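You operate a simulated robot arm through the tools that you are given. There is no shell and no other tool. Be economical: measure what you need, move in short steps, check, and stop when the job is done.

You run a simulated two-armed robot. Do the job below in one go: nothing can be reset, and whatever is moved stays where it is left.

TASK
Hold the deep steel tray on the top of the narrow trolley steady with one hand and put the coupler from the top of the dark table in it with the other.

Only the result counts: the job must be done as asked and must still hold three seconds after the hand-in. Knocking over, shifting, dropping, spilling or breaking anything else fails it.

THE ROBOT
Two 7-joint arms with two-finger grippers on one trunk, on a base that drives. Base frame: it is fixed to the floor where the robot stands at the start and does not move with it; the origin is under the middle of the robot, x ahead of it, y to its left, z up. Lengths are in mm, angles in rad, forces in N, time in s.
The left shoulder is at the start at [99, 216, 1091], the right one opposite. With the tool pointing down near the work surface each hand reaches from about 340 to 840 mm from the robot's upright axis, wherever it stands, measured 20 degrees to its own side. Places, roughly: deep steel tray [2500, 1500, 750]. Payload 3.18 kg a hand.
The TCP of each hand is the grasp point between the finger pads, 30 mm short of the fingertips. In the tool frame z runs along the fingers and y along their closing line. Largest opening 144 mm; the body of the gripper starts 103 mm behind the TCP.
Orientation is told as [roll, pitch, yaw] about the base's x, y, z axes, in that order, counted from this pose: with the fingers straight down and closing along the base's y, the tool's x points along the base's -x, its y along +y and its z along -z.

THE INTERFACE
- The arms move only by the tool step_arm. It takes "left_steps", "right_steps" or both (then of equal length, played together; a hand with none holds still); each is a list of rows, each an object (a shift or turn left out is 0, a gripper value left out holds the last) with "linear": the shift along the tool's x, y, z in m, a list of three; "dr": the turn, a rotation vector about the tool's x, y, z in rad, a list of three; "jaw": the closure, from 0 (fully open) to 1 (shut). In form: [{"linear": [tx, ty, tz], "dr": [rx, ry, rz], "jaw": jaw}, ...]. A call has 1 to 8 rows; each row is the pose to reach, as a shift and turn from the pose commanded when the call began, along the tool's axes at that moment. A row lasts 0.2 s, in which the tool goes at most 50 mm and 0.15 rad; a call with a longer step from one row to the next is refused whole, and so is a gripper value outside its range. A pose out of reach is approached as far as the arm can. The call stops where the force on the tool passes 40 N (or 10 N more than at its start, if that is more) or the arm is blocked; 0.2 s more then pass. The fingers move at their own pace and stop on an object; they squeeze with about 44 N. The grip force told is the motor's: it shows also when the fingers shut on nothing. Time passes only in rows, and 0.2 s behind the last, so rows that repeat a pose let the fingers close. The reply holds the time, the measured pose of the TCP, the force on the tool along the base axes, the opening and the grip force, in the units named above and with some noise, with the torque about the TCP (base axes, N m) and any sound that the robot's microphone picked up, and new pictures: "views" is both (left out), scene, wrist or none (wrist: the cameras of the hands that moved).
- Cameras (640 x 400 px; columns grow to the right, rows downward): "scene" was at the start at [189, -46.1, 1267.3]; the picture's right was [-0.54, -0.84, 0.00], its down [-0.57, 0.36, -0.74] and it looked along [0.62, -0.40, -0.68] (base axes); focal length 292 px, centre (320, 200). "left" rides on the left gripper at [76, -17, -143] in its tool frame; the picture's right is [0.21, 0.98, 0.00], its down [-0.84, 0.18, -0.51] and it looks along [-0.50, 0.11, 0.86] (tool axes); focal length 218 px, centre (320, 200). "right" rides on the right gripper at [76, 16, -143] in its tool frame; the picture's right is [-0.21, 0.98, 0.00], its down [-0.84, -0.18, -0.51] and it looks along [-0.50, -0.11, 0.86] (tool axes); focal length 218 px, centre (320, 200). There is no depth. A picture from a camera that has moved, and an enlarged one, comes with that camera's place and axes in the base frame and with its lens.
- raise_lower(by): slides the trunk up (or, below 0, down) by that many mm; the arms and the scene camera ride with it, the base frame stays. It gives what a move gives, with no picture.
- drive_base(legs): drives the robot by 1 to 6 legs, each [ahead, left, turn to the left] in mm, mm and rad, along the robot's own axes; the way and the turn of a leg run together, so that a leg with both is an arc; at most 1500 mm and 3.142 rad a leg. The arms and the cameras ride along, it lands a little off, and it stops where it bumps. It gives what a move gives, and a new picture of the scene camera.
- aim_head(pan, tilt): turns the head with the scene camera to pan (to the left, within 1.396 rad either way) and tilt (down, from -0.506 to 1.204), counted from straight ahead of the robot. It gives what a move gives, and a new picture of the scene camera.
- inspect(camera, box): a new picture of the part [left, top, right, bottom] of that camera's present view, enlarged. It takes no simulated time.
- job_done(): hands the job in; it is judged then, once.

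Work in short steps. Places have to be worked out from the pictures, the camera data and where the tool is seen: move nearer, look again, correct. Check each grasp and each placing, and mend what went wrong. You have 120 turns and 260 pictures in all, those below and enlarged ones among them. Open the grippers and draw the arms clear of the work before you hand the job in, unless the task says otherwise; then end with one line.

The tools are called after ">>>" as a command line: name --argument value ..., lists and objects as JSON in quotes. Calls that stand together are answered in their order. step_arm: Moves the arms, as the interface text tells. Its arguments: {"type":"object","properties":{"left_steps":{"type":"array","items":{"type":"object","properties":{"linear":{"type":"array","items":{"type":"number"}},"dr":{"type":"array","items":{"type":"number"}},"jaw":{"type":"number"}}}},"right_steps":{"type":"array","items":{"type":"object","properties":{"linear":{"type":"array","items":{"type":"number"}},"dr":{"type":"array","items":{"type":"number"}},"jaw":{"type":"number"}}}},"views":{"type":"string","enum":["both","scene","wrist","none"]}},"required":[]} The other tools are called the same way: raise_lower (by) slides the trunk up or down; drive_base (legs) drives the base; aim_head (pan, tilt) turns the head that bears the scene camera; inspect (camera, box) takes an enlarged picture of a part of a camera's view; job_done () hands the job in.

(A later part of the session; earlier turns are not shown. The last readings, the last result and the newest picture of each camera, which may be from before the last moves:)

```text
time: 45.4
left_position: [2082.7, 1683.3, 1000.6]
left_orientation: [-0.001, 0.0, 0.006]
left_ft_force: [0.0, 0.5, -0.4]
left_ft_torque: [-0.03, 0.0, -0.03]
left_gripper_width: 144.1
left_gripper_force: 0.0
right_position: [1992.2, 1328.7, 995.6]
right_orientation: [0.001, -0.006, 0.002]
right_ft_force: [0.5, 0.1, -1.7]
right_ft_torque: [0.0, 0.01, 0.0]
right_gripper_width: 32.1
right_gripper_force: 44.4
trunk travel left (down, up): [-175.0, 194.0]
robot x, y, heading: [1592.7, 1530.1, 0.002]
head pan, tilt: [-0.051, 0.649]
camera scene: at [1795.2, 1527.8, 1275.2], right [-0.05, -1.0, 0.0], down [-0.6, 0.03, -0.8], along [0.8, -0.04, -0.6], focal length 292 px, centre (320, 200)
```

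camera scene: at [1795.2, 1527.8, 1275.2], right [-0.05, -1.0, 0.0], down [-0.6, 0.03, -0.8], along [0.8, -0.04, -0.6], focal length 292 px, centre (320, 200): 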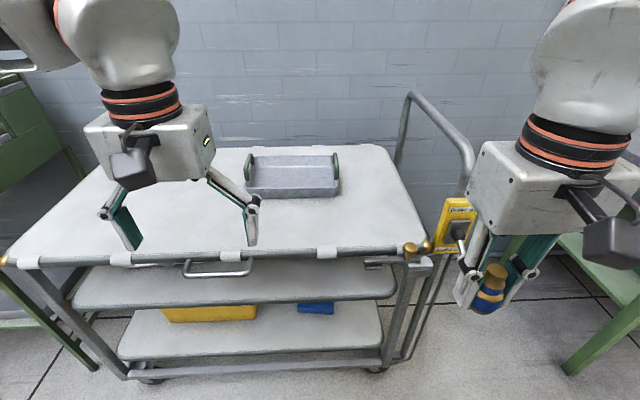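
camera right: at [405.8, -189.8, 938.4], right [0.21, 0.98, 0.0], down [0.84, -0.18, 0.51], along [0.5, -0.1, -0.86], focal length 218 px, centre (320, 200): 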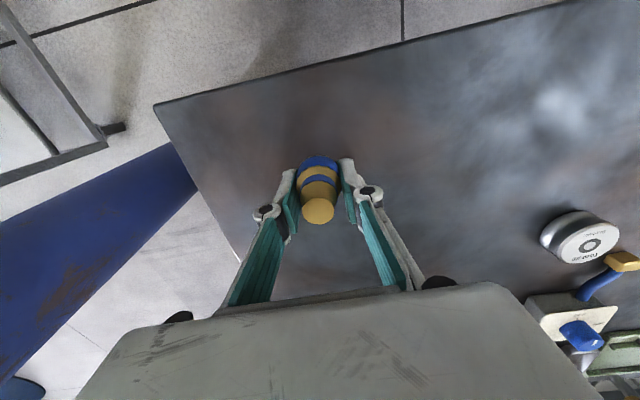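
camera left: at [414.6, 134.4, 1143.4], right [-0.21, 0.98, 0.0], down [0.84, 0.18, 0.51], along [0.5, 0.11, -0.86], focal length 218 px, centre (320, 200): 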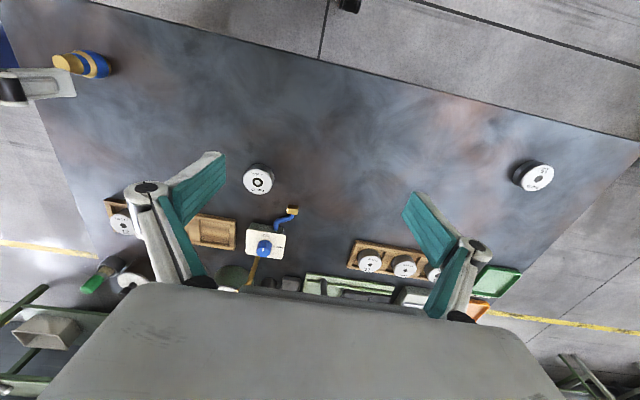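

The tray is at about [2600, 1575], roughly 290 mm wide along y, with green side handles on a trolley top at z≈735. I'll drive 300 ahead and 45 left, keeping the base short of the trolley front at about 2300.

>>> drive_base --legs '[[290, 45, 0]]'

>>> aim_head --pan 0.0 --tilt 0.8

>>> inspect --camera "left" --box '[0, 0, 640, 400]'

```text
time: 47.4
left_position: [2369.7, 1731.3, 1000.4]
left_orientation: [-0.001, 0.0, 0.006]
left_ft_force: [0.6, 0.2, -0.6]
left_ft_torque: [0.01, 0.03, -0.01]
left_gripper_width: 144.1
left_gripper_force: 0.1
right_position: [2280.4, 1375.7, 994.5]
right_orientation: [0.003, -0.002, 0.004]
right_ft_force: [0.4, 0.9, -1.9]
right_ft_torque: [-0.05, 0.02, 0.0]
right_gripper_width: 32.1
right_gripper_force: 43.9
trunk travel left (down, up): [-175.0, 194.0]
robot x, y, heading: [1872.5, 1580.4, 0.003]
head pan, tilt: [-0.051, 0.649]
camera scene: at [2082.9, 1575.0, 1275.2], right [-0.05, -1.0, 0.0], down [-0.6, 0.03, -0.8], along [0.8, -0.04, -0.6], focal length 292 px, centre (320, 200)
```

scene: 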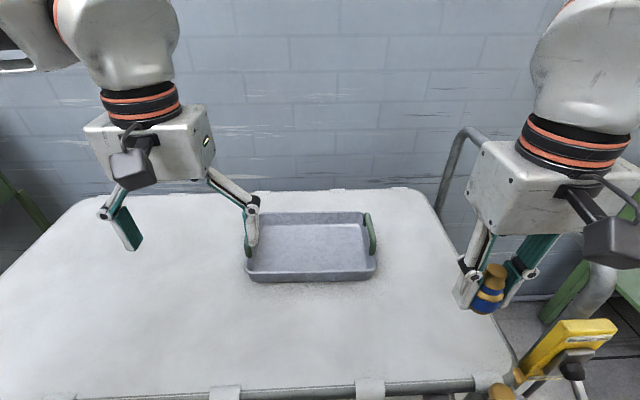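

```text
time: 48.1
left_position: [2370.2, 1730.8, 1000.6]
left_orientation: [0.0, -0.003, 0.006]
left_ft_force: [-0.7, -0.7, 0.0]
left_ft_torque: [-0.01, -0.01, 0.03]
left_gripper_width: 144.0
left_gripper_force: 0.1
right_position: [2279.8, 1376.1, 995.6]
right_orientation: [0.001, -0.004, 0.004]
right_ft_force: [0.0, -0.2, -2.2]
right_ft_torque: [-0.02, 0.0, 0.0]
right_gripper_width: 32.0
right_gripper_force: 44.3
trunk travel left (down, up): [-175.0, 194.0]
robot x, y, heading: [1872.4, 1580.5, 0.004]
head pan, tilt: [0.0, 0.799]
camera scene: at [2076.3, 1579.2, 1262.7], right [0.0, -1.0, 0.0], down [-0.72, 0.0, -0.7], along [0.7, 0.0, -0.72], focal length 292 px, centre (320, 200)
```

scene: 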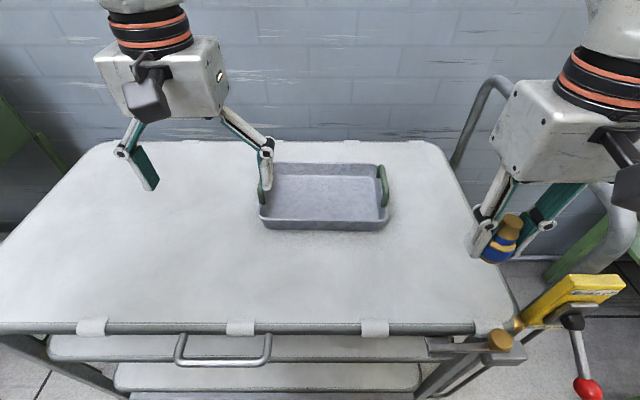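

```text
1.00 times, centred on (320, 200) of left (not enlarged: the box is as wide or as high as the picture)
camera zoom: at [2291.4, 1715.3, 1143.6], right [-0.21, 0.98, 0.0], down [0.84, 0.19, 0.51], along [0.5, 0.11, -0.86], focal length 218 px, centre (320, 200)
```

zoom: 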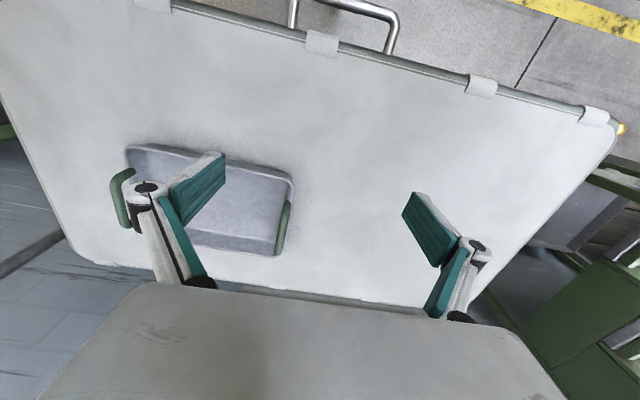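

The tray is now in good view. I'll enlarge it to measure the rim.

>>> inspect --camera "scene" --box '[240, 145, 410, 245]'

>>> inspect --camera "left" --box '[90, 130, 330, 280]'

>>> inspect --camera "right" --box '[0, 0, 640, 400]'

```text
3.76 times, centred on (325, 195) of scene
camera zoom: at [2076.3, 1579.2, 1262.7], right [0.0, -1.0, 0.0], down [-0.72, 0.0, -0.7], along [0.7, 0.0, -0.72], focal length 1099 px, centre (301, 219)
```

zoom: 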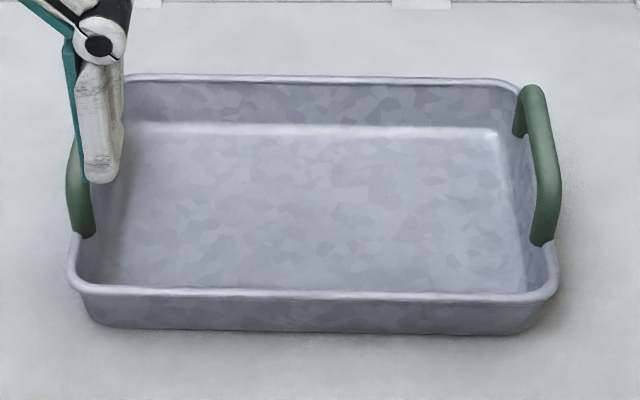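

```text
2.67 times, centred on (210, 205) of left
camera zoom: at [2291.4, 1715.3, 1143.6], right [-0.21, 0.98, 0.0], down [0.84, 0.19, 0.51], along [0.5, 0.11, -0.86], focal length 582 px, centre (613, 187)
```

zoom: 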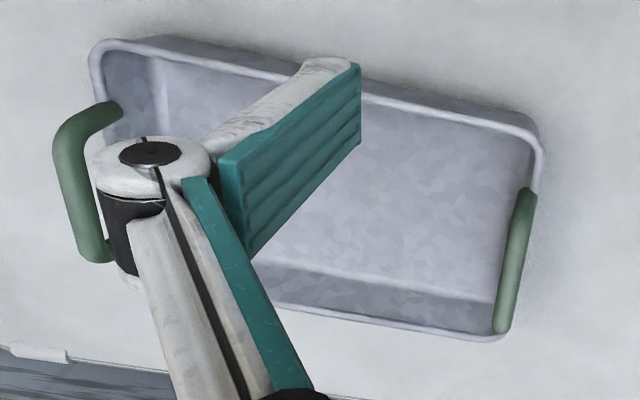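

```text
1.00 times, centred on (320, 200) of right (not enlarged: the box is as wide or as high as the picture)
camera zoom: at [2202.9, 1390.9, 1138.1], right [0.21, 0.98, 0.0], down [0.84, -0.18, 0.51], along [0.5, -0.1, -0.86], focal length 218 px, centre (320, 200)
```

zoom: 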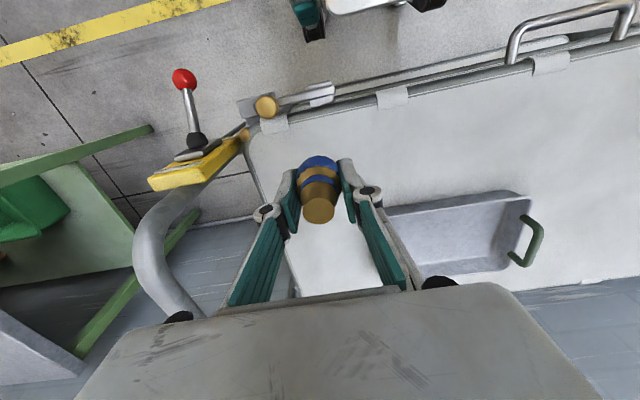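

The tray rim is at z≈800, x 2470–2656, y 1436–1708, with the left handle near y≈1710. I'll bring the left hand above the left handle and look closer.

>>> step_arm --left_steps '[{"linear": [-0.035, 0, 0.01]}, {"linear": [-0.07, -0.01, 0.03]}, {"linear": [-0.105, -0.019, 0.05]}, {"linear": [-0.14, -0.019, 0.07]}, {"linear": [-0.17, -0.019, 0.07]}]'

>>> inspect --camera "left" --box '[180, 80, 460, 280]'

```text
time: 49.3
left_position: [2540.8, 1712.5, 932.2]
left_orientation: [-0.003, -0.001, 0.005]
left_ft_force: [0.0, 0.5, 1.2]
left_ft_torque: [0.0, 0.0, 0.02]
left_gripper_width: 144.0
left_gripper_force: 0.1
right_position: [2279.3, 1375.6, 993.8]
right_orientation: [0.0, -0.004, 0.003]
right_ft_force: [-0.6, -0.4, -1.1]
right_ft_torque: [-0.05, -0.01, 0.02]
right_gripper_width: 32.2
right_gripper_force: 43.6
trunk travel left (down, up): [-175.0, 194.0]
robot x, y, heading: [1878.9, 1581.6, 0.003]
head pan, tilt: [0.0, 0.799]
camera scene: at [2076.6, 1578.8, 1262.5], right [0.0, -1.0, 0.0], down [-0.72, 0.0, -0.7], along [0.7, 0.0, -0.72], focal length 292 px, centre (320, 200)
camera left: at [2462.4, 1696.8, 1074.8], right [-0.21, 0.98, 0.0], down [0.84, 0.18, 0.51], along [0.5, 0.11, -0.86], focal length 218 px, centre (320, 200)
```

scene: 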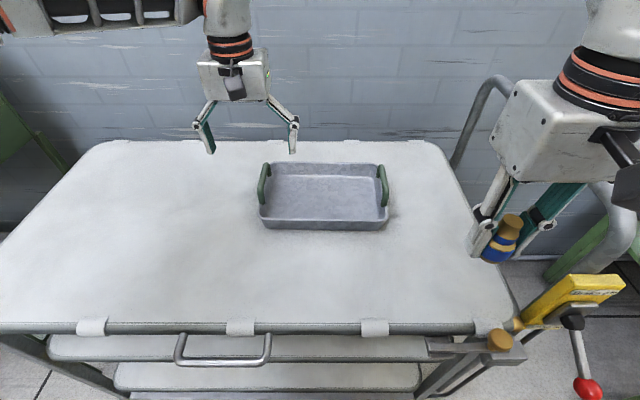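
left: 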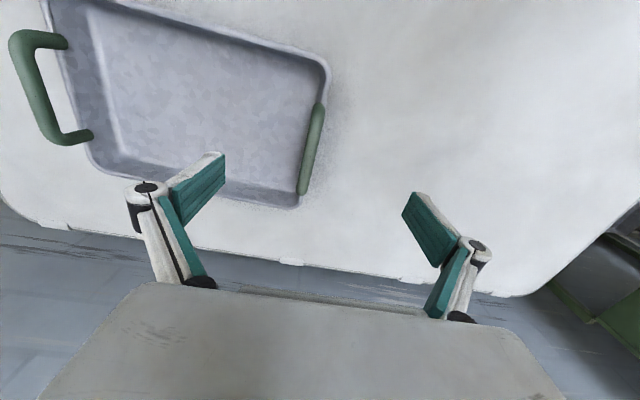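

```text
2.00 times, centred on (320, 180) of left
camera zoom: at [2462.4, 1696.8, 1074.8], right [-0.21, 0.98, 0.0], down [0.84, 0.18, 0.51], along [0.5, 0.11, -0.86], focal length 436 px, centre (320, 240)
```

zoom: 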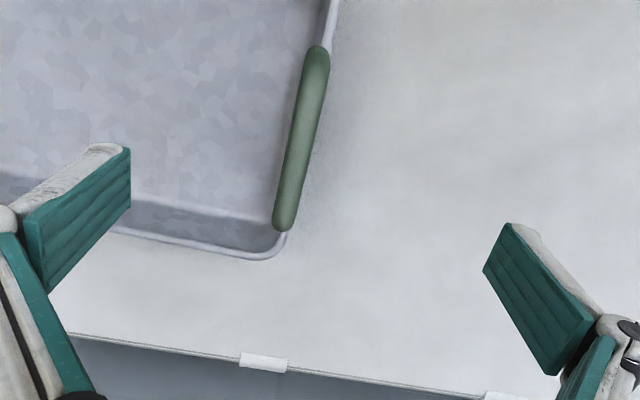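

The left handle runs along x from about 2497 to 2602 at y≈1703. I'll check its height in the scene view.

>>> inspect --camera "scene" --box '[245, 150, 325, 235]'

```text
4.71 times, centred on (285, 192) of scene
camera zoom: at [2076.6, 1578.8, 1262.5], right [0.0, -1.0, 0.0], down [-0.72, 0.0, -0.7], along [0.7, 0.0, -0.72], focal length 1374 px, centre (485, 235)
```

zoom: 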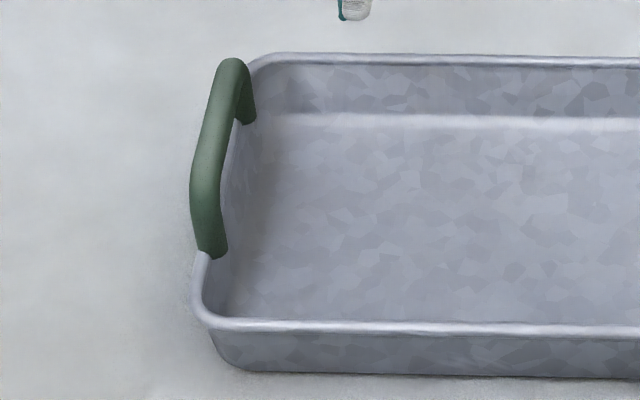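

The handle's top bar is at z≈838 and y≈1703. I'll lower the left hand astride it, to z≈832, and partly close.

>>> step_arm --left_steps '[{"linear": [-0.011, -0.0095, 0.035]}, {"linear": [-0.011, -0.0095, 0.07]}, {"linear": [-0.011, -0.0095, 0.1]}, {"linear": [-0.011, -0.0095, 0.1], "jaw": 0.65}, {"linear": [-0.011, -0.0095, 0.1], "jaw": 0.65}]'

>>> inspect --camera "left" --box '[180, 80, 460, 280]'

>>> inspect --camera "scene" --box '[225, 100, 345, 235]'

```text
time: 50.5
left_position: [2548.7, 1704.1, 833.6]
left_orientation: [-0.002, -0.001, 0.006]
left_ft_force: [0.7, -0.8, 0.0]
left_ft_torque: [-0.01, 0.02, 0.06]
left_gripper_width: 50.3
left_gripper_force: 0.0
right_position: [2281.2, 1375.6, 994.9]
right_orientation: [0.001, -0.004, 0.005]
right_ft_force: [0.0, 0.3, -1.9]
right_ft_torque: [0.0, 0.03, 0.01]
right_gripper_width: 32.0
right_gripper_force: 44.2
trunk travel left (down, up): [-175.0, 194.0]
robot x, y, heading: [1877.5, 1580.6, 0.002]
head pan, tilt: [0.0, 0.799]
camera scene: at [2076.6, 1579.2, 1262.6], right [0.0, -1.0, 0.0], down [-0.72, 0.0, -0.7], along [0.7, 0.0, -0.72], focal length 292 px, centre (320, 200)
camera left: at [2471.6, 1688.1, 975.5], right [-0.21, 0.98, 0.0], down [0.84, 0.19, 0.51], along [0.5, 0.11, -0.86], focal length 218 px, centre (320, 200)
```

scene: 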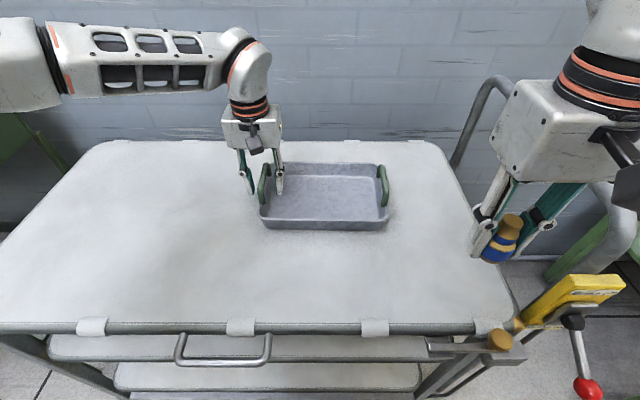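
left: 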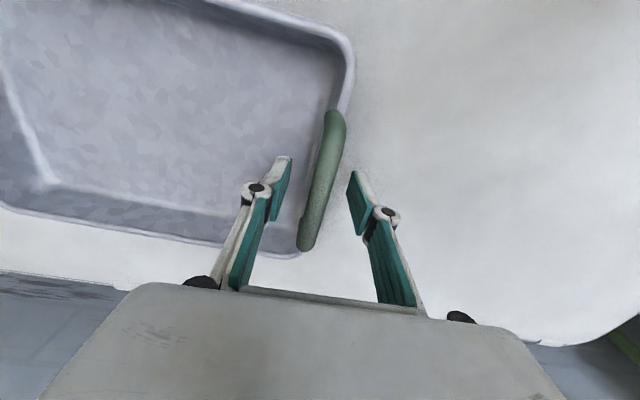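

```text
2.00 times, centred on (320, 180) of left
camera zoom: at [2471.6, 1688.1, 975.5], right [-0.21, 0.98, 0.0], down [0.84, 0.19, 0.51], along [0.5, 0.11, -0.86], focal length 436 px, centre (320, 240)
```

zoom: 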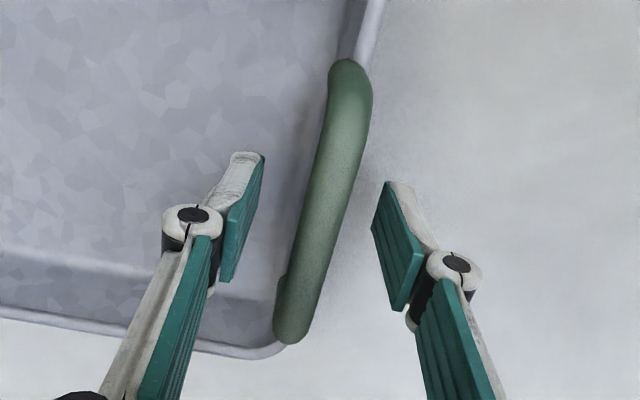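

```text
2.96 times, centred on (285, 168) of scene
camera zoom: at [2076.6, 1579.2, 1262.6], right [0.0, -1.0, 0.0], down [-0.72, 0.0, -0.7], along [0.7, 0.0, -0.72], focal length 865 px, centre (424, 296)
```

zoom: 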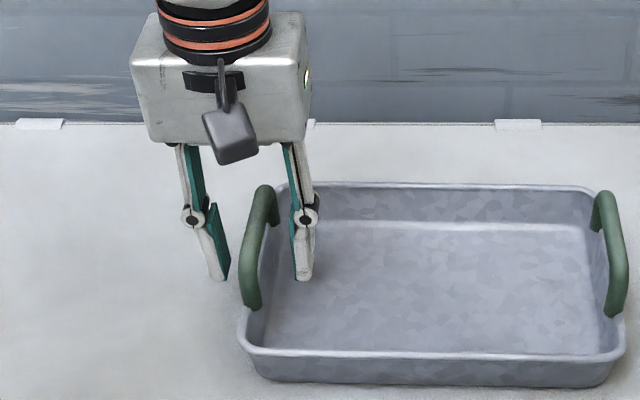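

The handle lies almost centred between the pads, about 1.5 mm toward +y. I'll correct that and close gently.

>>> step_arm --left_steps '[{"linear": [0, 0.0015, 0.0], "jaw": 0.65}, {"linear": [0, 0.0015, 0.0], "jaw": 0.8}, {"linear": [0, 0.0015, 0.0], "jaw": 0.88}, {"linear": [0, 0.0015, 0.0], "jaw": 1}, {"linear": [0, 0.0015, 0.0], "jaw": 1}]'

>>> inspect --camera "left" --box '[180, 80, 460, 280]'

```text
time: 51.7
left_position: [2550.0, 1705.5, 830.5]
left_orientation: [-0.003, 0.0, 0.005]
left_ft_force: [-1.0, -0.1, 0.9]
left_ft_torque: [0.21, -0.02, -0.2]
left_gripper_width: 9.0
left_gripper_force: 38.4
right_position: [2278.9, 1376.2, 995.1]
right_orientation: [0.002, -0.003, 0.003]
right_ft_force: [-0.4, -0.9, -1.8]
right_ft_torque: [0.02, 0.02, -0.03]
right_gripper_width: 32.0
right_gripper_force: 44.0
trunk travel left (down, up): [-175.0, 194.0]
robot x, y, heading: [1878.9, 1583.4, 0.003]
head pan, tilt: [0.0, 0.799]
camera scene: at [2076.6, 1579.3, 1262.5], right [0.0, -1.0, 0.0], down [-0.72, 0.0, -0.7], along [0.7, 0.0, -0.72], focal length 292 px, centre (320, 200)
camera left: at [2471.9, 1690.0, 974.0], right [-0.21, 0.98, 0.0], down [0.84, 0.19, 0.51], along [0.5, 0.11, -0.86], focal length 218 px, centre (320, 200)
```

scene: 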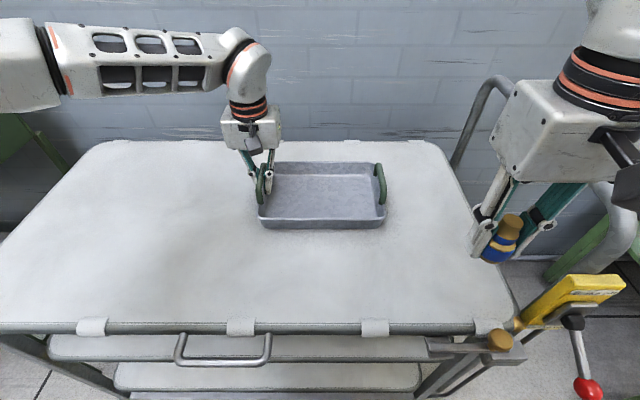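
left: 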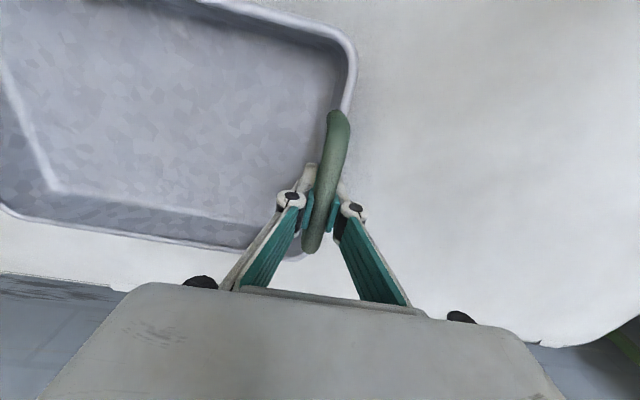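

```text
2.00 times, centred on (320, 180) of left
camera zoom: at [2471.9, 1690.0, 974.0], right [-0.21, 0.98, 0.0], down [0.84, 0.19, 0.51], along [0.5, 0.11, -0.86], focal length 436 px, centre (320, 240)
```

zoom: 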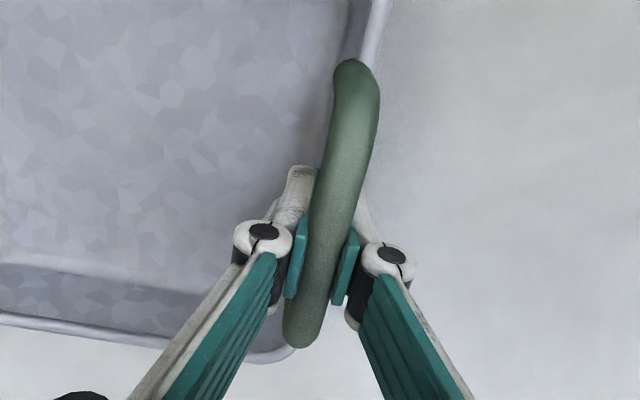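

The handle is held firmly (9 mm, 38 N) and the tray hardly moved. Now I'll bring the right hand with the coupler over the tray at about [2555, 1512], staying high.

>>> step_arm --right_steps '[{"linear": [0, 0.045, 0]}, {"linear": [-0.01, 0.09, 0]}, {"linear": [-0.04, 0.12, 0]}, {"linear": [-0.085, 0.136, 0]}, {"linear": [-0.13, 0.136, 0]}, {"linear": [-0.175, 0.136, 0]}, {"linear": [-0.22, 0.136, 0]}, {"linear": [-0.26, 0.136, 0]}]'

```text
time: 53.5
left_position: [2550.0, 1706.1, 832.0]
left_orientation: [-0.002, 0.0, 0.006]
left_ft_force: [0.9, -0.8, -0.4]
left_ft_torque: [0.3, 0.02, 0.03]
left_gripper_width: 9.1
left_gripper_force: 38.5
right_position: [2417.2, 1423.3, 1001.2]
right_orientation: [0.004, -0.003, 0.002]
right_ft_force: [-1.4, 0.1, -1.1]
right_ft_torque: [-0.01, -0.03, -0.01]
right_gripper_width: 32.1
right_gripper_force: 43.8
right hand out of reach, approached as far as the arm can: row 2, 3, 4, 5, 6, 7, 8
trunk travel left (down, up): [-175.0, 194.0]
robot x, y, heading: [1879.2, 1582.6, 0.004]
head pan, tilt: [0.0, 0.799]
camera scene: at [2076.6, 1579.3, 1262.5], right [0.0, -1.0, 0.0], down [-0.72, 0.0, -0.7], along [0.7, 0.0, -0.72], focal length 292 px, centre (320, 200)
camera right: at [2340.6, 1438.6, 1144.3], right [0.21, 0.98, 0.0], down [0.84, -0.18, 0.51], along [0.5, -0.1, -0.86], focal length 218 px, centre (320, 200)
```

scene: 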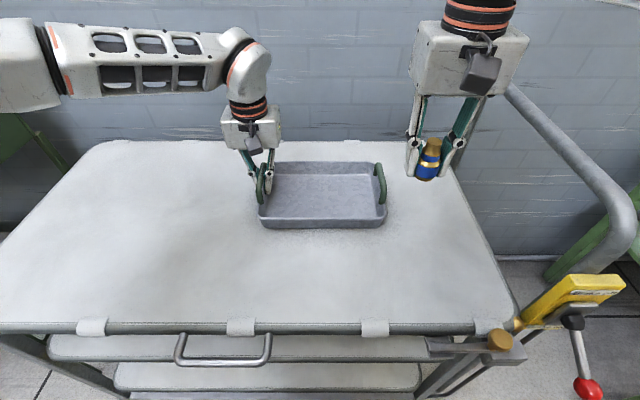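
right: 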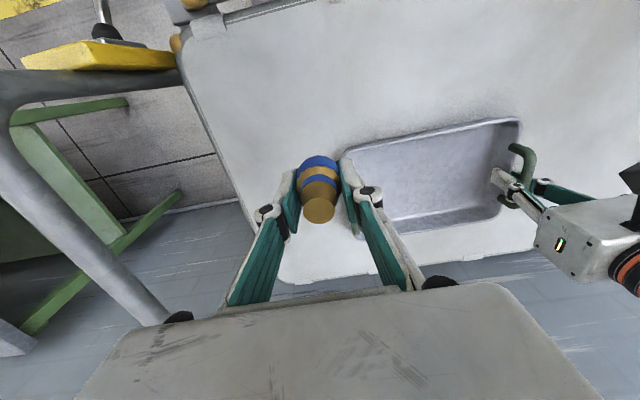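

The right arm can't reach that far at this height. I'll lower toward z≈910, still above the handles, where the reach is longer, and see where it ends up.

>>> step_arm --right_steps '[{"linear": [0, 0, 0.03]}, {"linear": [0, 0, 0.06]}, {"linear": [0, 0, 0.08]}]' --views "scene"

```text
time: 54.3
left_position: [2548.9, 1706.5, 832.0]
left_orientation: [-0.002, -0.001, 0.005]
left_ft_force: [-0.4, 0.6, 1.1]
left_ft_torque: [0.09, 0.15, -0.05]
left_gripper_width: 9.0
left_gripper_force: 38.6
right_position: [2418.9, 1417.9, 920.0]
right_orientation: [0.002, -0.002, 0.003]
right_ft_force: [0.5, 0.6, -1.7]
right_ft_torque: [0.01, 0.0, -0.02]
right_gripper_width: 32.3
right_gripper_force: 43.0
trunk travel left (down, up): [-175.0, 194.0]
robot x, y, heading: [1877.9, 1581.8, 0.001]
head pan, tilt: [0.0, 0.799]
camera scene: at [2076.7, 1579.3, 1262.5], right [0.0, -1.0, 0.0], down [-0.72, 0.0, -0.7], along [0.7, 0.0, -0.72], focal length 292 px, centre (320, 200)
```

scene: 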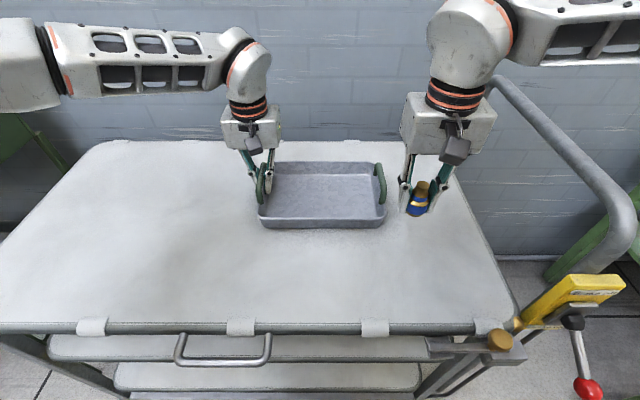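

The hand tracked properly down to z 920. Now I'll move it diagonally over the tray, with the coupler's bottom passing above the right handle.

>>> step_arm --right_steps '[{"linear": [-0.03, 0.022, 0]}, {"linear": [-0.06, 0.045, 0]}, {"linear": [-0.09, 0.068, 0]}, {"linear": [-0.12, 0.09, 0]}]'

```text
time: 55.3
left_position: [2548.9, 1706.9, 831.5]
left_orientation: [-0.003, 0.001, 0.006]
left_ft_force: [-0.8, -0.5, 0.4]
left_ft_torque: [0.05, 0.16, -0.08]
left_gripper_width: 8.9
left_gripper_force: 38.9
right_position: [2455.8, 1415.8, 921.0]
right_orientation: [0.006, -0.006, 0.002]
right_ft_force: [-0.1, -1.0, -1.5]
right_ft_torque: [0.01, 0.01, 0.02]
right_gripper_width: 31.8
right_gripper_force: 44.0
right hand out of reach, approached as far as the arm can: row 1, 2, 3, 4
trunk travel left (down, up): [-175.0, 194.0]
robot x, y, heading: [1874.8, 1580.5, 0.001]
head pan, tilt: [0.0, 0.799]
camera scene: at [2076.7, 1579.2, 1262.6], right [0.0, -1.0, 0.0], down [-0.72, 0.0, -0.7], along [0.7, 0.0, -0.72], focal length 292 px, centre (320, 200)
camera right: at [2379.8, 1430.0, 1063.5], right [0.21, 0.98, 0.01], down [0.84, -0.18, 0.51], along [0.5, -0.1, -0.86], focal length 218 px, centre (320, 200)
```

scene: 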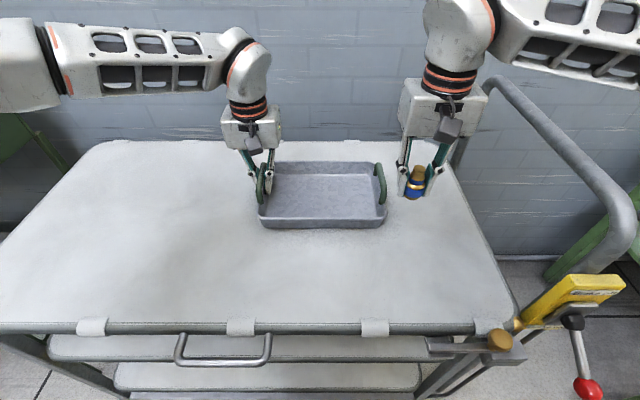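
right: 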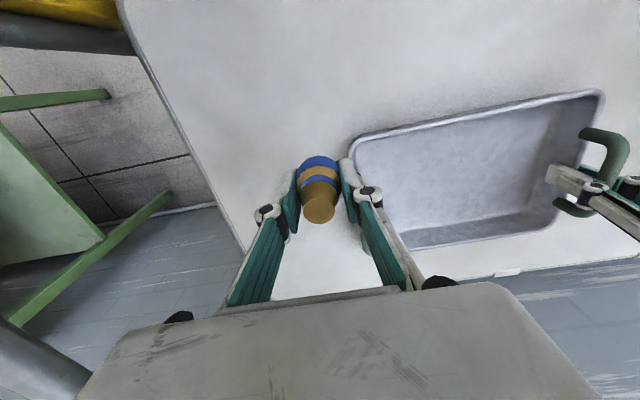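

At this height the right shoulder is too low to reach the tray. I'll release the handle, lift the left hand a little, raise the trunk 100 mm and grip again.

>>> step_arm --left_steps '[{"jaw": 0.65}, {"jaw": 0.65}, {"linear": [0, 0, -0.03], "jaw": 0.65}, {"linear": [0, 0, -0.05], "jaw": 0.65}]' --right_steps '[{"linear": [0, 0, 0]}, {"linear": [0.02, 0, 0]}, {"linear": [0.04, -0.01, 0]}, {"linear": [0.04, -0.01, 0]}]' --views "scene"

>>> raise_lower --by 100

```text
time: 56.3
left_position: [2548.6, 1706.5, 882.3]
left_orientation: [-0.001, 0.001, 0.006]
left_ft_force: [-0.2, -0.2, 0.0]
left_ft_torque: [-0.01, 0.02, -0.03]
left_gripper_width: 50.4
left_gripper_force: 0.2
right_position: [2418.0, 1407.7, 919.7]
right_orientation: [0.002, -0.004, 0.002]
right_ft_force: [-0.1, 1.0, -2.5]
right_ft_torque: [0.0, 0.03, 0.0]
right_gripper_width: 32.2
right_gripper_force: 44.2
trunk travel left (down, up): [-175.0, 194.0]
robot x, y, heading: [1876.0, 1580.1, -0.004]
head pan, tilt: [0.0, 0.799]
camera scene: at [2076.7, 1579.4, 1262.5], right [0.0, -1.0, 0.0], down [-0.72, 0.0, -0.7], along [0.7, 0.0, -0.72], focal length 292 px, centre (320, 200)
```

scene: 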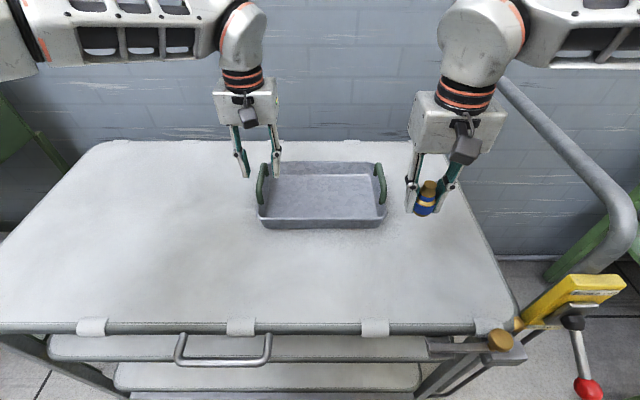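

```text
time: 57.6
left_position: [2550.7, 1705.7, 978.7]
left_orientation: [-0.002, 0.002, 0.005]
left_ft_force: [0.4, -0.1, -0.1]
left_ft_torque: [-0.04, 0.02, -0.01]
left_gripper_width: 50.4
left_gripper_force: 0.1
right_position: [2416.6, 1406.7, 1032.7]
right_orientation: [0.003, -0.031, 0.003]
right_ft_force: [-0.1, 0.6, -2.1]
right_ft_torque: [0.01, 0.01, 0.0]
right_gripper_width: 31.7
right_gripper_force: 44.1
trunk travel left (down, up): [-275.0, 94.0]
robot x, y, heading: [1876.2, 1579.0, 0.002]
head pan, tilt: [0.0, 0.799]
```

Now I'll lower the right hand to z≈915 and test its reach over the tray before gripping the handle again.

>>> step_arm --right_steps '[{"linear": [0, 0, 0.04]}, {"linear": [0, 0, 0.08]}, {"linear": [0, 0, 0.115]}, {"linear": [-0.035, 0.025, 0.115]}, {"linear": [-0.07, 0.05, 0.115]}, {"linear": [-0.105, 0.075, 0.115]}, {"linear": [-0.125, 0.09, 0.115]}]'

```text
time: 59.2
left_position: [2551.0, 1705.5, 981.9]
left_orientation: [-0.003, -0.002, 0.005]
left_ft_force: [0.2, 0.6, -0.2]
left_ft_torque: [-0.02, 0.0, 0.01]
left_gripper_width: 50.4
left_gripper_force: 0.3
right_position: [2437.2, 1379.2, 956.6]
right_orientation: [0.003, -0.032, 0.001]
right_ft_force: [0.3, -0.2, -0.2]
right_ft_torque: [0.01, 0.01, 0.05]
right_gripper_width: 32.2
right_gripper_force: 44.0
right hand out of reach, approached as far as the arm can: row 1, 2, 3, 4, 5, 6, 7
trunk travel left (down, up): [-275.0, 94.0]
robot x, y, heading: [1875.1, 1577.2, 0.0]
head pan, tilt: [0.0, 0.799]
camera scene: at [2009.2, 1579.0, 1367.4], right [0.0, -1.0, 0.0], down [-0.72, 0.0, -0.7], along [0.7, 0.0, -0.72], focal length 292 px, centre (320, 200)
camera right: at [2355.7, 1394.1, 1097.2], right [0.21, 0.98, 0.01], down [0.83, -0.18, 0.53], along [0.52, -0.1, -0.85], focal length 218 px, centre (320, 200)
```

scene: 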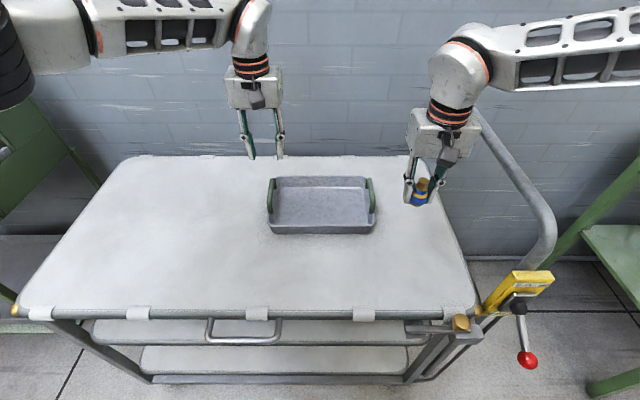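
right: 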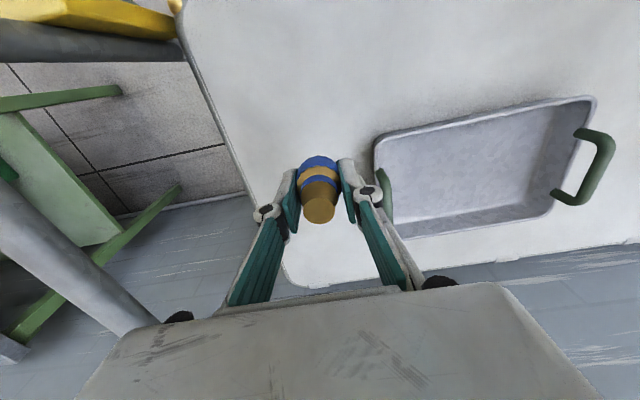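

Odd: it reported out of reach even for a plain descent, which suggests a joint limit in this posture. I'll test small single-axis moves to see which direction is restricted.

>>> step_arm --right_steps '[{"linear": [0.03, 0, 0.0]}, {"linear": [0.03, 0, 0.0]}]' --views "none"

>>> step_arm --right_steps '[{"linear": [0.0, 0.03, 0.0]}, {"linear": [0, 0.03, 0.0]}]' --views "none"

>>> step_arm --right_steps '[{"linear": [0.0, 0.0, 0.03]}, {"linear": [0, 0.0, 0.03]}]' --views "none"

```text
time: 59.8
left_position: [2551.5, 1704.9, 979.8]
left_orientation: [-0.002, -0.002, 0.005]
left_ft_force: [0.5, 0.1, -0.1]
left_ft_torque: [-0.01, 0.02, -0.02]
left_gripper_width: 50.4
left_gripper_force: 0.1
right_position: [2408.2, 1376.5, 955.3]
right_orientation: [0.001, -0.028, 0.004]
right_ft_force: [0.5, 0.4, -2.5]
right_ft_torque: [0.0, 0.05, -0.01]
right_gripper_width: 31.9
right_gripper_force: 43.9
trunk travel left (down, up): [-275.0, 94.0]
robot x, y, heading: [1875.5, 1581.9, 0.003]
head pan, tilt: [0.0, 0.799]
```

```text
time: 60.4
left_position: [2550.8, 1704.5, 981.1]
left_orientation: [-0.003, 0.0, 0.006]
left_ft_force: [0.2, -0.4, 0.1]
left_ft_torque: [0.03, 0.0, 0.0]
left_gripper_width: 50.5
left_gripper_force: 0.0
right_position: [2406.6, 1400.1, 961.7]
right_orientation: [0.004, -0.033, 0.002]
right_ft_force: [-0.1, -0.2, -1.1]
right_ft_torque: [-0.01, -0.02, -0.01]
right_gripper_width: 32.0
right_gripper_force: 43.8
right hand out of reach, approached as far as the arm can: row 1, 2
trunk travel left (down, up): [-275.0, 94.0]
robot x, y, heading: [1878.9, 1580.0, 0.003]
head pan, tilt: [0.0, 0.799]
```

```text
time: 61.0
left_position: [2549.5, 1704.9, 980.6]
left_orientation: [-0.001, -0.002, 0.005]
left_ft_force: [0.0, -0.4, 0.8]
left_ft_torque: [0.0, -0.04, 0.01]
left_gripper_width: 50.4
left_gripper_force: 0.1
right_position: [2405.5, 1392.2, 937.6]
right_orientation: [0.004, -0.033, 0.004]
right_ft_force: [0.3, 0.3, -0.6]
right_ft_torque: [-0.03, -0.01, -0.02]
right_gripper_width: 32.2
right_gripper_force: 43.6
right hand out of reach, approached as far as the arm can: row 1, 2
trunk travel left (down, up): [-275.0, 94.0]
robot x, y, heading: [1876.2, 1578.5, 0.006]
head pan, tilt: [0.0, 0.799]
```

Moving inward (+y) is what's limited, perhaps by a wrist joint. The coupler is round, so yaw is free; I'll turn the right hand and test again.

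>>> step_arm --right_steps '[{"dr": [0, 0, -0.14]}, {"dr": [0, 0, -0.28]}, {"dr": [0, 0, -0.4]}]' --views "none"

>>> step_arm --right_steps '[{"linear": [-0.01, 0.025, 0.0]}, {"linear": [-0.02, 0.05, 0.0]}]' --views "scene"

```text
time: 61.8
left_position: [2550.4, 1704.6, 981.5]
left_orientation: [-0.002, -0.001, 0.006]
left_ft_force: [0.4, -0.4, 0.1]
left_ft_torque: [0.02, 0.03, 0.01]
left_gripper_width: 50.3
left_gripper_force: 0.1
right_position: [2405.5, 1391.9, 938.1]
right_orientation: [-0.011, -0.031, 0.405]
right_ft_force: [0.3, -0.1, -1.6]
right_ft_torque: [-0.04, 0.01, -0.01]
right_gripper_width: 31.9
right_gripper_force: 44.4
trunk travel left (down, up): [-275.0, 94.0]
robot x, y, heading: [1877.0, 1580.2, 0.003]
head pan, tilt: [0.0, 0.799]
```

```text
time: 62.4
left_position: [2550.0, 1706.5, 981.8]
left_orientation: [-0.002, -0.003, 0.006]
left_ft_force: [0.4, -0.9, -0.5]
left_ft_torque: [0.01, -0.02, 0.0]
left_gripper_width: 50.4
left_gripper_force: 0.0
right_position: [2384.2, 1408.3, 949.9]
right_orientation: [-0.011, -0.031, 0.403]
right_ft_force: [0.4, 0.1, -1.8]
right_ft_torque: [0.03, -0.02, -0.02]
right_gripper_width: 32.1
right_gripper_force: 43.9
right hand out of reach, approached as far as the arm can: row 1, 2
trunk travel left (down, up): [-275.0, 94.0]
robot x, y, heading: [1877.3, 1578.9, 0.004]
head pan, tilt: [0.0, 0.799]
camera scene: at [2009.0, 1579.1, 1367.4], right [0.0, -1.0, 0.0], down [-0.72, 0.0, -0.7], along [0.7, 0.0, -0.72], focal length 292 px, centre (320, 200)
```

scene: 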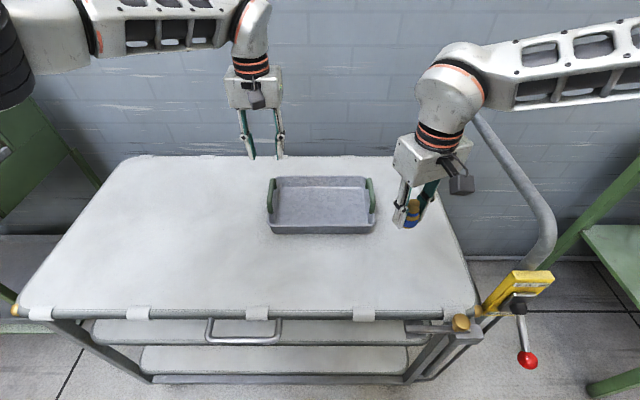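

Yaw isn't the limit. I'll look at the right arm's posture, and at the left arm's to compare.

>>> aim_head --pan -1.0 --tilt 0.3

>>> aim_head --pan 1.0 --tilt 0.3

```text
time: 63.7
left_position: [2549.9, 1704.3, 981.3]
left_orientation: [-0.003, -0.001, 0.005]
left_ft_force: [0.2, 0.1, 0.3]
left_ft_torque: [-0.01, -0.03, -0.01]
left_gripper_width: 50.5
left_gripper_force: 0.0
right_position: [2383.8, 1409.2, 951.7]
right_orientation: [-0.009, -0.031, 0.404]
right_ft_force: [0.5, -0.1, -1.4]
right_ft_torque: [0.0, 0.02, 0.02]
right_gripper_width: 32.1
right_gripper_force: 43.9
trunk travel left (down, up): [-275.0, 94.0]
robot x, y, heading: [1879.1, 1577.2, 0.003]
head pan, tilt: [-1.0, 0.3]
camera scene: at [1979.2, 1500.4, 1411.7], right [-0.84, -0.54, 0.0], down [-0.16, 0.25, -0.96], along [0.52, -0.8, -0.3], focal length 292 px, centre (320, 200)
```

scene: 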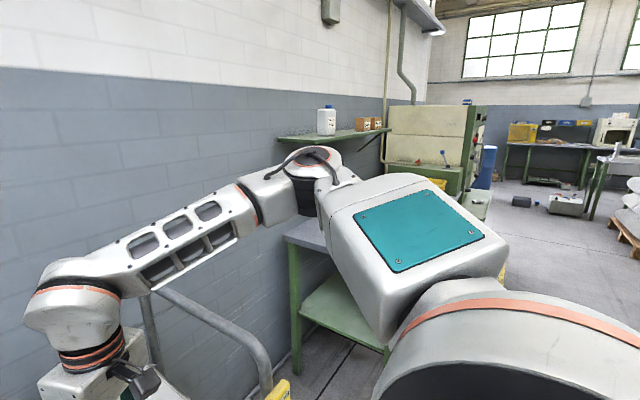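

```text
time: 65.6
left_position: [2551.8, 1705.4, 981.9]
left_orientation: [0.0, -0.001, 0.005]
left_ft_force: [-0.4, -0.2, 0.5]
left_ft_torque: [0.01, 0.02, -0.01]
left_gripper_width: 50.4
left_gripper_force: 0.0
right_position: [2383.6, 1407.9, 950.0]
right_orientation: [-0.011, -0.032, 0.404]
right_ft_force: [0.0, -0.2, -1.5]
right_ft_torque: [-0.01, 0.04, 0.01]
right_gripper_width: 32.2
right_gripper_force: 44.0
trunk travel left (down, up): [-275.0, 94.0]
robot x, y, heading: [1877.4, 1582.5, 0.001]
head pan, tilt: [1.0, 0.3]
camera scene: at [1978.8, 1657.5, 1411.7], right [0.84, -0.54, 0.0], down [-0.16, -0.25, -0.96], along [0.51, 0.8, -0.3], focal length 292 px, centre (320, 200)
```

scene: 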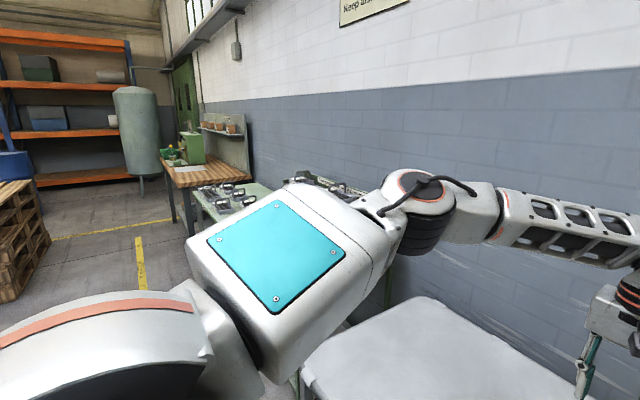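

The right arm's posture limits inward motion, so it would do better with the tray further to its right. I'll test how far the left hand reaches inward from here.

>>> step_arm --left_steps '[{"linear": [0, -0.04, 0]}, {"linear": [0, -0.08, 0]}, {"linear": [0, -0.12, 0.01]}, {"linear": [0, -0.16, 0.04]}, {"linear": [0, -0.17, 0.07]}]' --views "none"

>>> aim_head --pan 0.0 --tilt 0.8

```text
time: 66.8
left_position: [2560.6, 1553.2, 914.6]
left_orientation: [-0.017, -0.002, 0.039]
left_ft_force: [0.3, 0.2, 0.3]
left_ft_torque: [-0.04, 0.0, 0.01]
left_gripper_width: 50.3
left_gripper_force: 0.0
right_position: [2383.6, 1409.0, 950.1]
right_orientation: [-0.011, -0.03, 0.404]
right_ft_force: [0.9, 0.0, -1.7]
right_ft_torque: [-0.04, -0.01, 0.01]
right_gripper_width: 32.1
right_gripper_force: 43.9
trunk travel left (down, up): [-275.0, 94.0]
robot x, y, heading: [1875.9, 1576.5, 0.002]
head pan, tilt: [1.0, 0.3]
```

```text
time: 68.1
left_position: [2558.6, 1552.5, 910.1]
left_orientation: [-0.004, -0.002, 0.033]
left_ft_force: [0.4, 0.6, -0.1]
left_ft_torque: [0.0, 0.03, 0.0]
left_gripper_width: 50.3
left_gripper_force: 0.1
right_position: [2383.4, 1408.2, 949.7]
right_orientation: [-0.009, -0.032, 0.402]
right_ft_force: [-0.9, -0.3, -1.6]
right_ft_torque: [0.0, 0.03, 0.03]
right_gripper_width: 32.3
right_gripper_force: 43.6
trunk travel left (down, up): [-275.0, 94.0]
robot x, y, heading: [1876.7, 1581.7, 0.005]
head pan, tilt: [0.0, 0.799]
camera scene: at [2009.2, 1579.2, 1367.4], right [0.0, -1.0, 0.0], down [-0.72, 0.0, -0.7], along [0.7, 0.0, -0.72], focal length 292 px, centre (320, 200)
```

scene: 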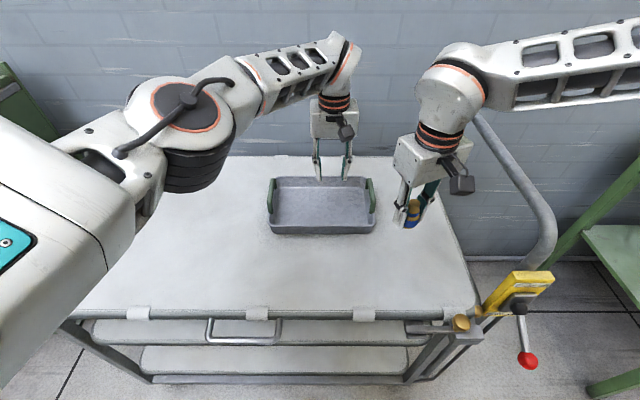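

The left arm reaches inward easily (rel. y ≈ -28). So I'll shift the base 150 mm left, which puts the left hand above the handle and the tray further to the right hand's side.

>>> drive_base --legs '[[0, 150, 0]]'

```text
time: 70.0
left_position: [2558.1, 1702.3, 910.2]
left_orientation: [-0.004, -0.003, 0.033]
left_ft_force: [-0.3, 0.1, 0.8]
left_ft_torque: [0.01, 0.01, 0.02]
left_gripper_width: 50.4
left_gripper_force: 0.0
right_position: [2383.5, 1557.8, 950.6]
right_orientation: [-0.01, -0.033, 0.402]
right_ft_force: [-0.6, -0.1, -1.4]
right_ft_torque: [-0.01, -0.01, 0.01]
right_gripper_width: 32.3
right_gripper_force: 44.1
trunk travel left (down, up): [-275.0, 94.0]
robot x, y, heading: [1878.8, 1729.1, 0.0]
head pan, tilt: [0.0, 0.799]
camera scene: at [2008.9, 1729.3, 1367.4], right [0.0, -1.0, 0.0], down [-0.72, 0.0, -0.7], along [0.7, 0.0, -0.72], focal length 292 px, centre (320, 200)
```

scene: 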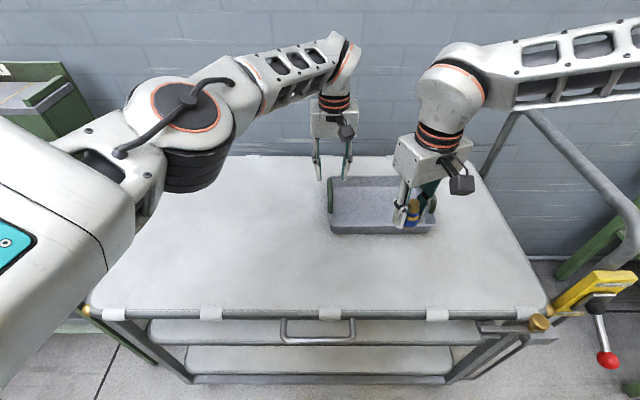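

Now I'll swing the right hand out to y≈1490 and turn it so that the fingers close nearly along x, staying clear of the left hand.

>>> step_arm --right_steps '[{"linear": [0.004, -0.035, 0], "dr": [0, 0, -0.13]}, {"linear": [0.008, -0.07, 0], "dr": [0, 0, -0.27]}, {"linear": [0.008, -0.07, 0], "dr": [0, 0, -0.41]}, {"linear": [0.008, -0.07, 0], "dr": [0, 0, -0.55]}, {"linear": [0.008, -0.07, 0], "dr": [0, 0, -0.69]}, {"linear": [0.008, -0.07, 0], "dr": [0, 0, -0.83]}]' --views "scene"

```text
time: 71.4
left_position: [2560.9, 1707.0, 909.5]
left_orientation: [-0.006, -0.002, 0.04]
left_ft_force: [-0.3, -0.4, -0.4]
left_ft_torque: [0.01, 0.02, -0.03]
left_gripper_width: 50.4
left_gripper_force: 0.0
right_position: [2313.9, 1502.9, 886.3]
right_orientation: [-0.112, -0.049, 1.11]
right_ft_force: [0.3, 0.7, -0.5]
right_ft_torque: [-0.01, 0.02, -0.03]
right_gripper_width: 31.8
right_gripper_force: 44.1
right hand out of reach, approached as far as the arm can: row 2, 3, 4, 5, 6
trunk travel left (down, up): [-275.0, 94.0]
robot x, y, heading: [1876.6, 1731.5, -0.001]
head pan, tilt: [0.0, 0.799]
camera scene: at [2009.6, 1729.6, 1367.0], right [0.0, -1.0, 0.0], down [-0.72, 0.0, -0.7], along [0.7, 0.0, -0.72], focal length 292 px, centre (320, 200)
```

scene: 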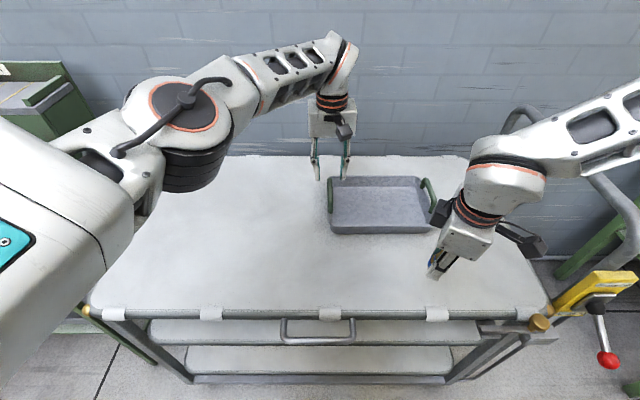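

A wrist limit pulled the hand aside. I'll turn it back to yaw ≈0 while raising it a little.

>>> step_arm --right_steps '[{"linear": [0, 0, -0.01], "dr": [0, 0, 0.14]}, {"linear": [0, 0, -0.02], "dr": [0, 0, 0.28]}, {"linear": [0, 0, -0.03], "dr": [0, 0, 0.42]}, {"linear": [0, 0, -0.03], "dr": [0, 0, 0.56]}, {"linear": [0, 0, -0.03], "dr": [0, 0, 0.7]}, {"linear": [0, 0, -0.03], "dr": [0, 0, 0.84]}, {"linear": [0, 0, -0.03], "dr": [0, 0, 0.98]}, {"linear": [0, 0, -0.03], "dr": [0, 0, 1.1]}]' --views "none"

```text
time: 73.2
left_position: [2560.2, 1706.6, 910.7]
left_orientation: [-0.002, -0.003, 0.04]
left_ft_force: [0.3, 0.1, -0.1]
left_ft_torque: [0.01, 0.01, 0.0]
left_gripper_width: 50.4
left_gripper_force: 0.1
right_position: [2311.2, 1502.8, 918.5]
right_orientation: [-0.006, -0.121, 0.004]
right_ft_force: [0.3, -0.1, -1.8]
right_ft_torque: [-0.02, 0.0, 0.02]
right_gripper_width: 31.8
right_gripper_force: 44.1
trunk travel left (down, up): [-275.0, 94.0]
robot x, y, heading: [1875.9, 1729.0, 0.0]
head pan, tilt: [0.0, 0.799]
```

Yaw is back to zero. Next I'll level the tool (pitch +0.12) and advance in x, with a small step outward.

>>> step_arm --right_steps '[{"linear": [0, -0.01, 0], "dr": [0, 0.121, 0]}, {"linear": [-0.04, -0.015, 0], "dr": [0, 0.121, 0]}, {"linear": [-0.08, -0.015, 0.005], "dr": [0, 0.121, 0]}, {"linear": [-0.12, -0.015, 0.01], "dr": [0, 0.121, 0]}]' --views "scene"

```text
time: 74.2
left_position: [2560.5, 1706.1, 909.4]
left_orientation: [-0.004, -0.002, 0.04]
left_ft_force: [-0.6, -0.5, -0.5]
left_ft_torque: [-0.02, 0.04, 0.01]
left_gripper_width: 50.4
left_gripper_force: 0.2
right_position: [2432.6, 1488.4, 924.7]
right_orientation: [-0.007, 0.003, 0.005]
right_ft_force: [0.6, 0.2, -1.3]
right_ft_torque: [0.02, 0.06, -0.01]
right_gripper_width: 31.9
right_gripper_force: 44.5
trunk travel left (down, up): [-275.0, 94.0]
robot x, y, heading: [1871.5, 1732.1, 0.003]
head pan, tilt: [0.0, 0.799]
camera scene: at [2009.9, 1728.6, 1367.2], right [0.0, -1.0, 0.0], down [-0.72, 0.0, -0.7], along [0.7, 0.0, -0.72], focal length 292 px, centre (320, 200)
```

scene: 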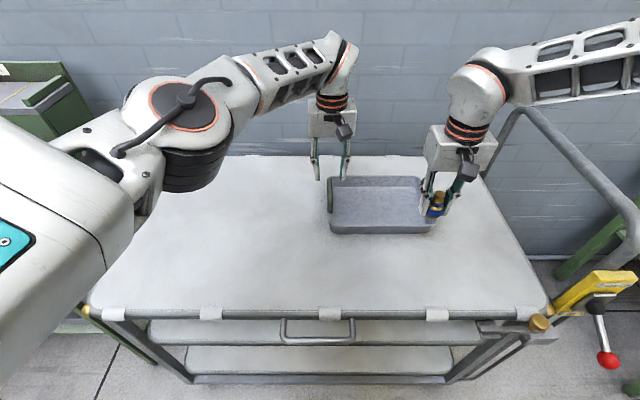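

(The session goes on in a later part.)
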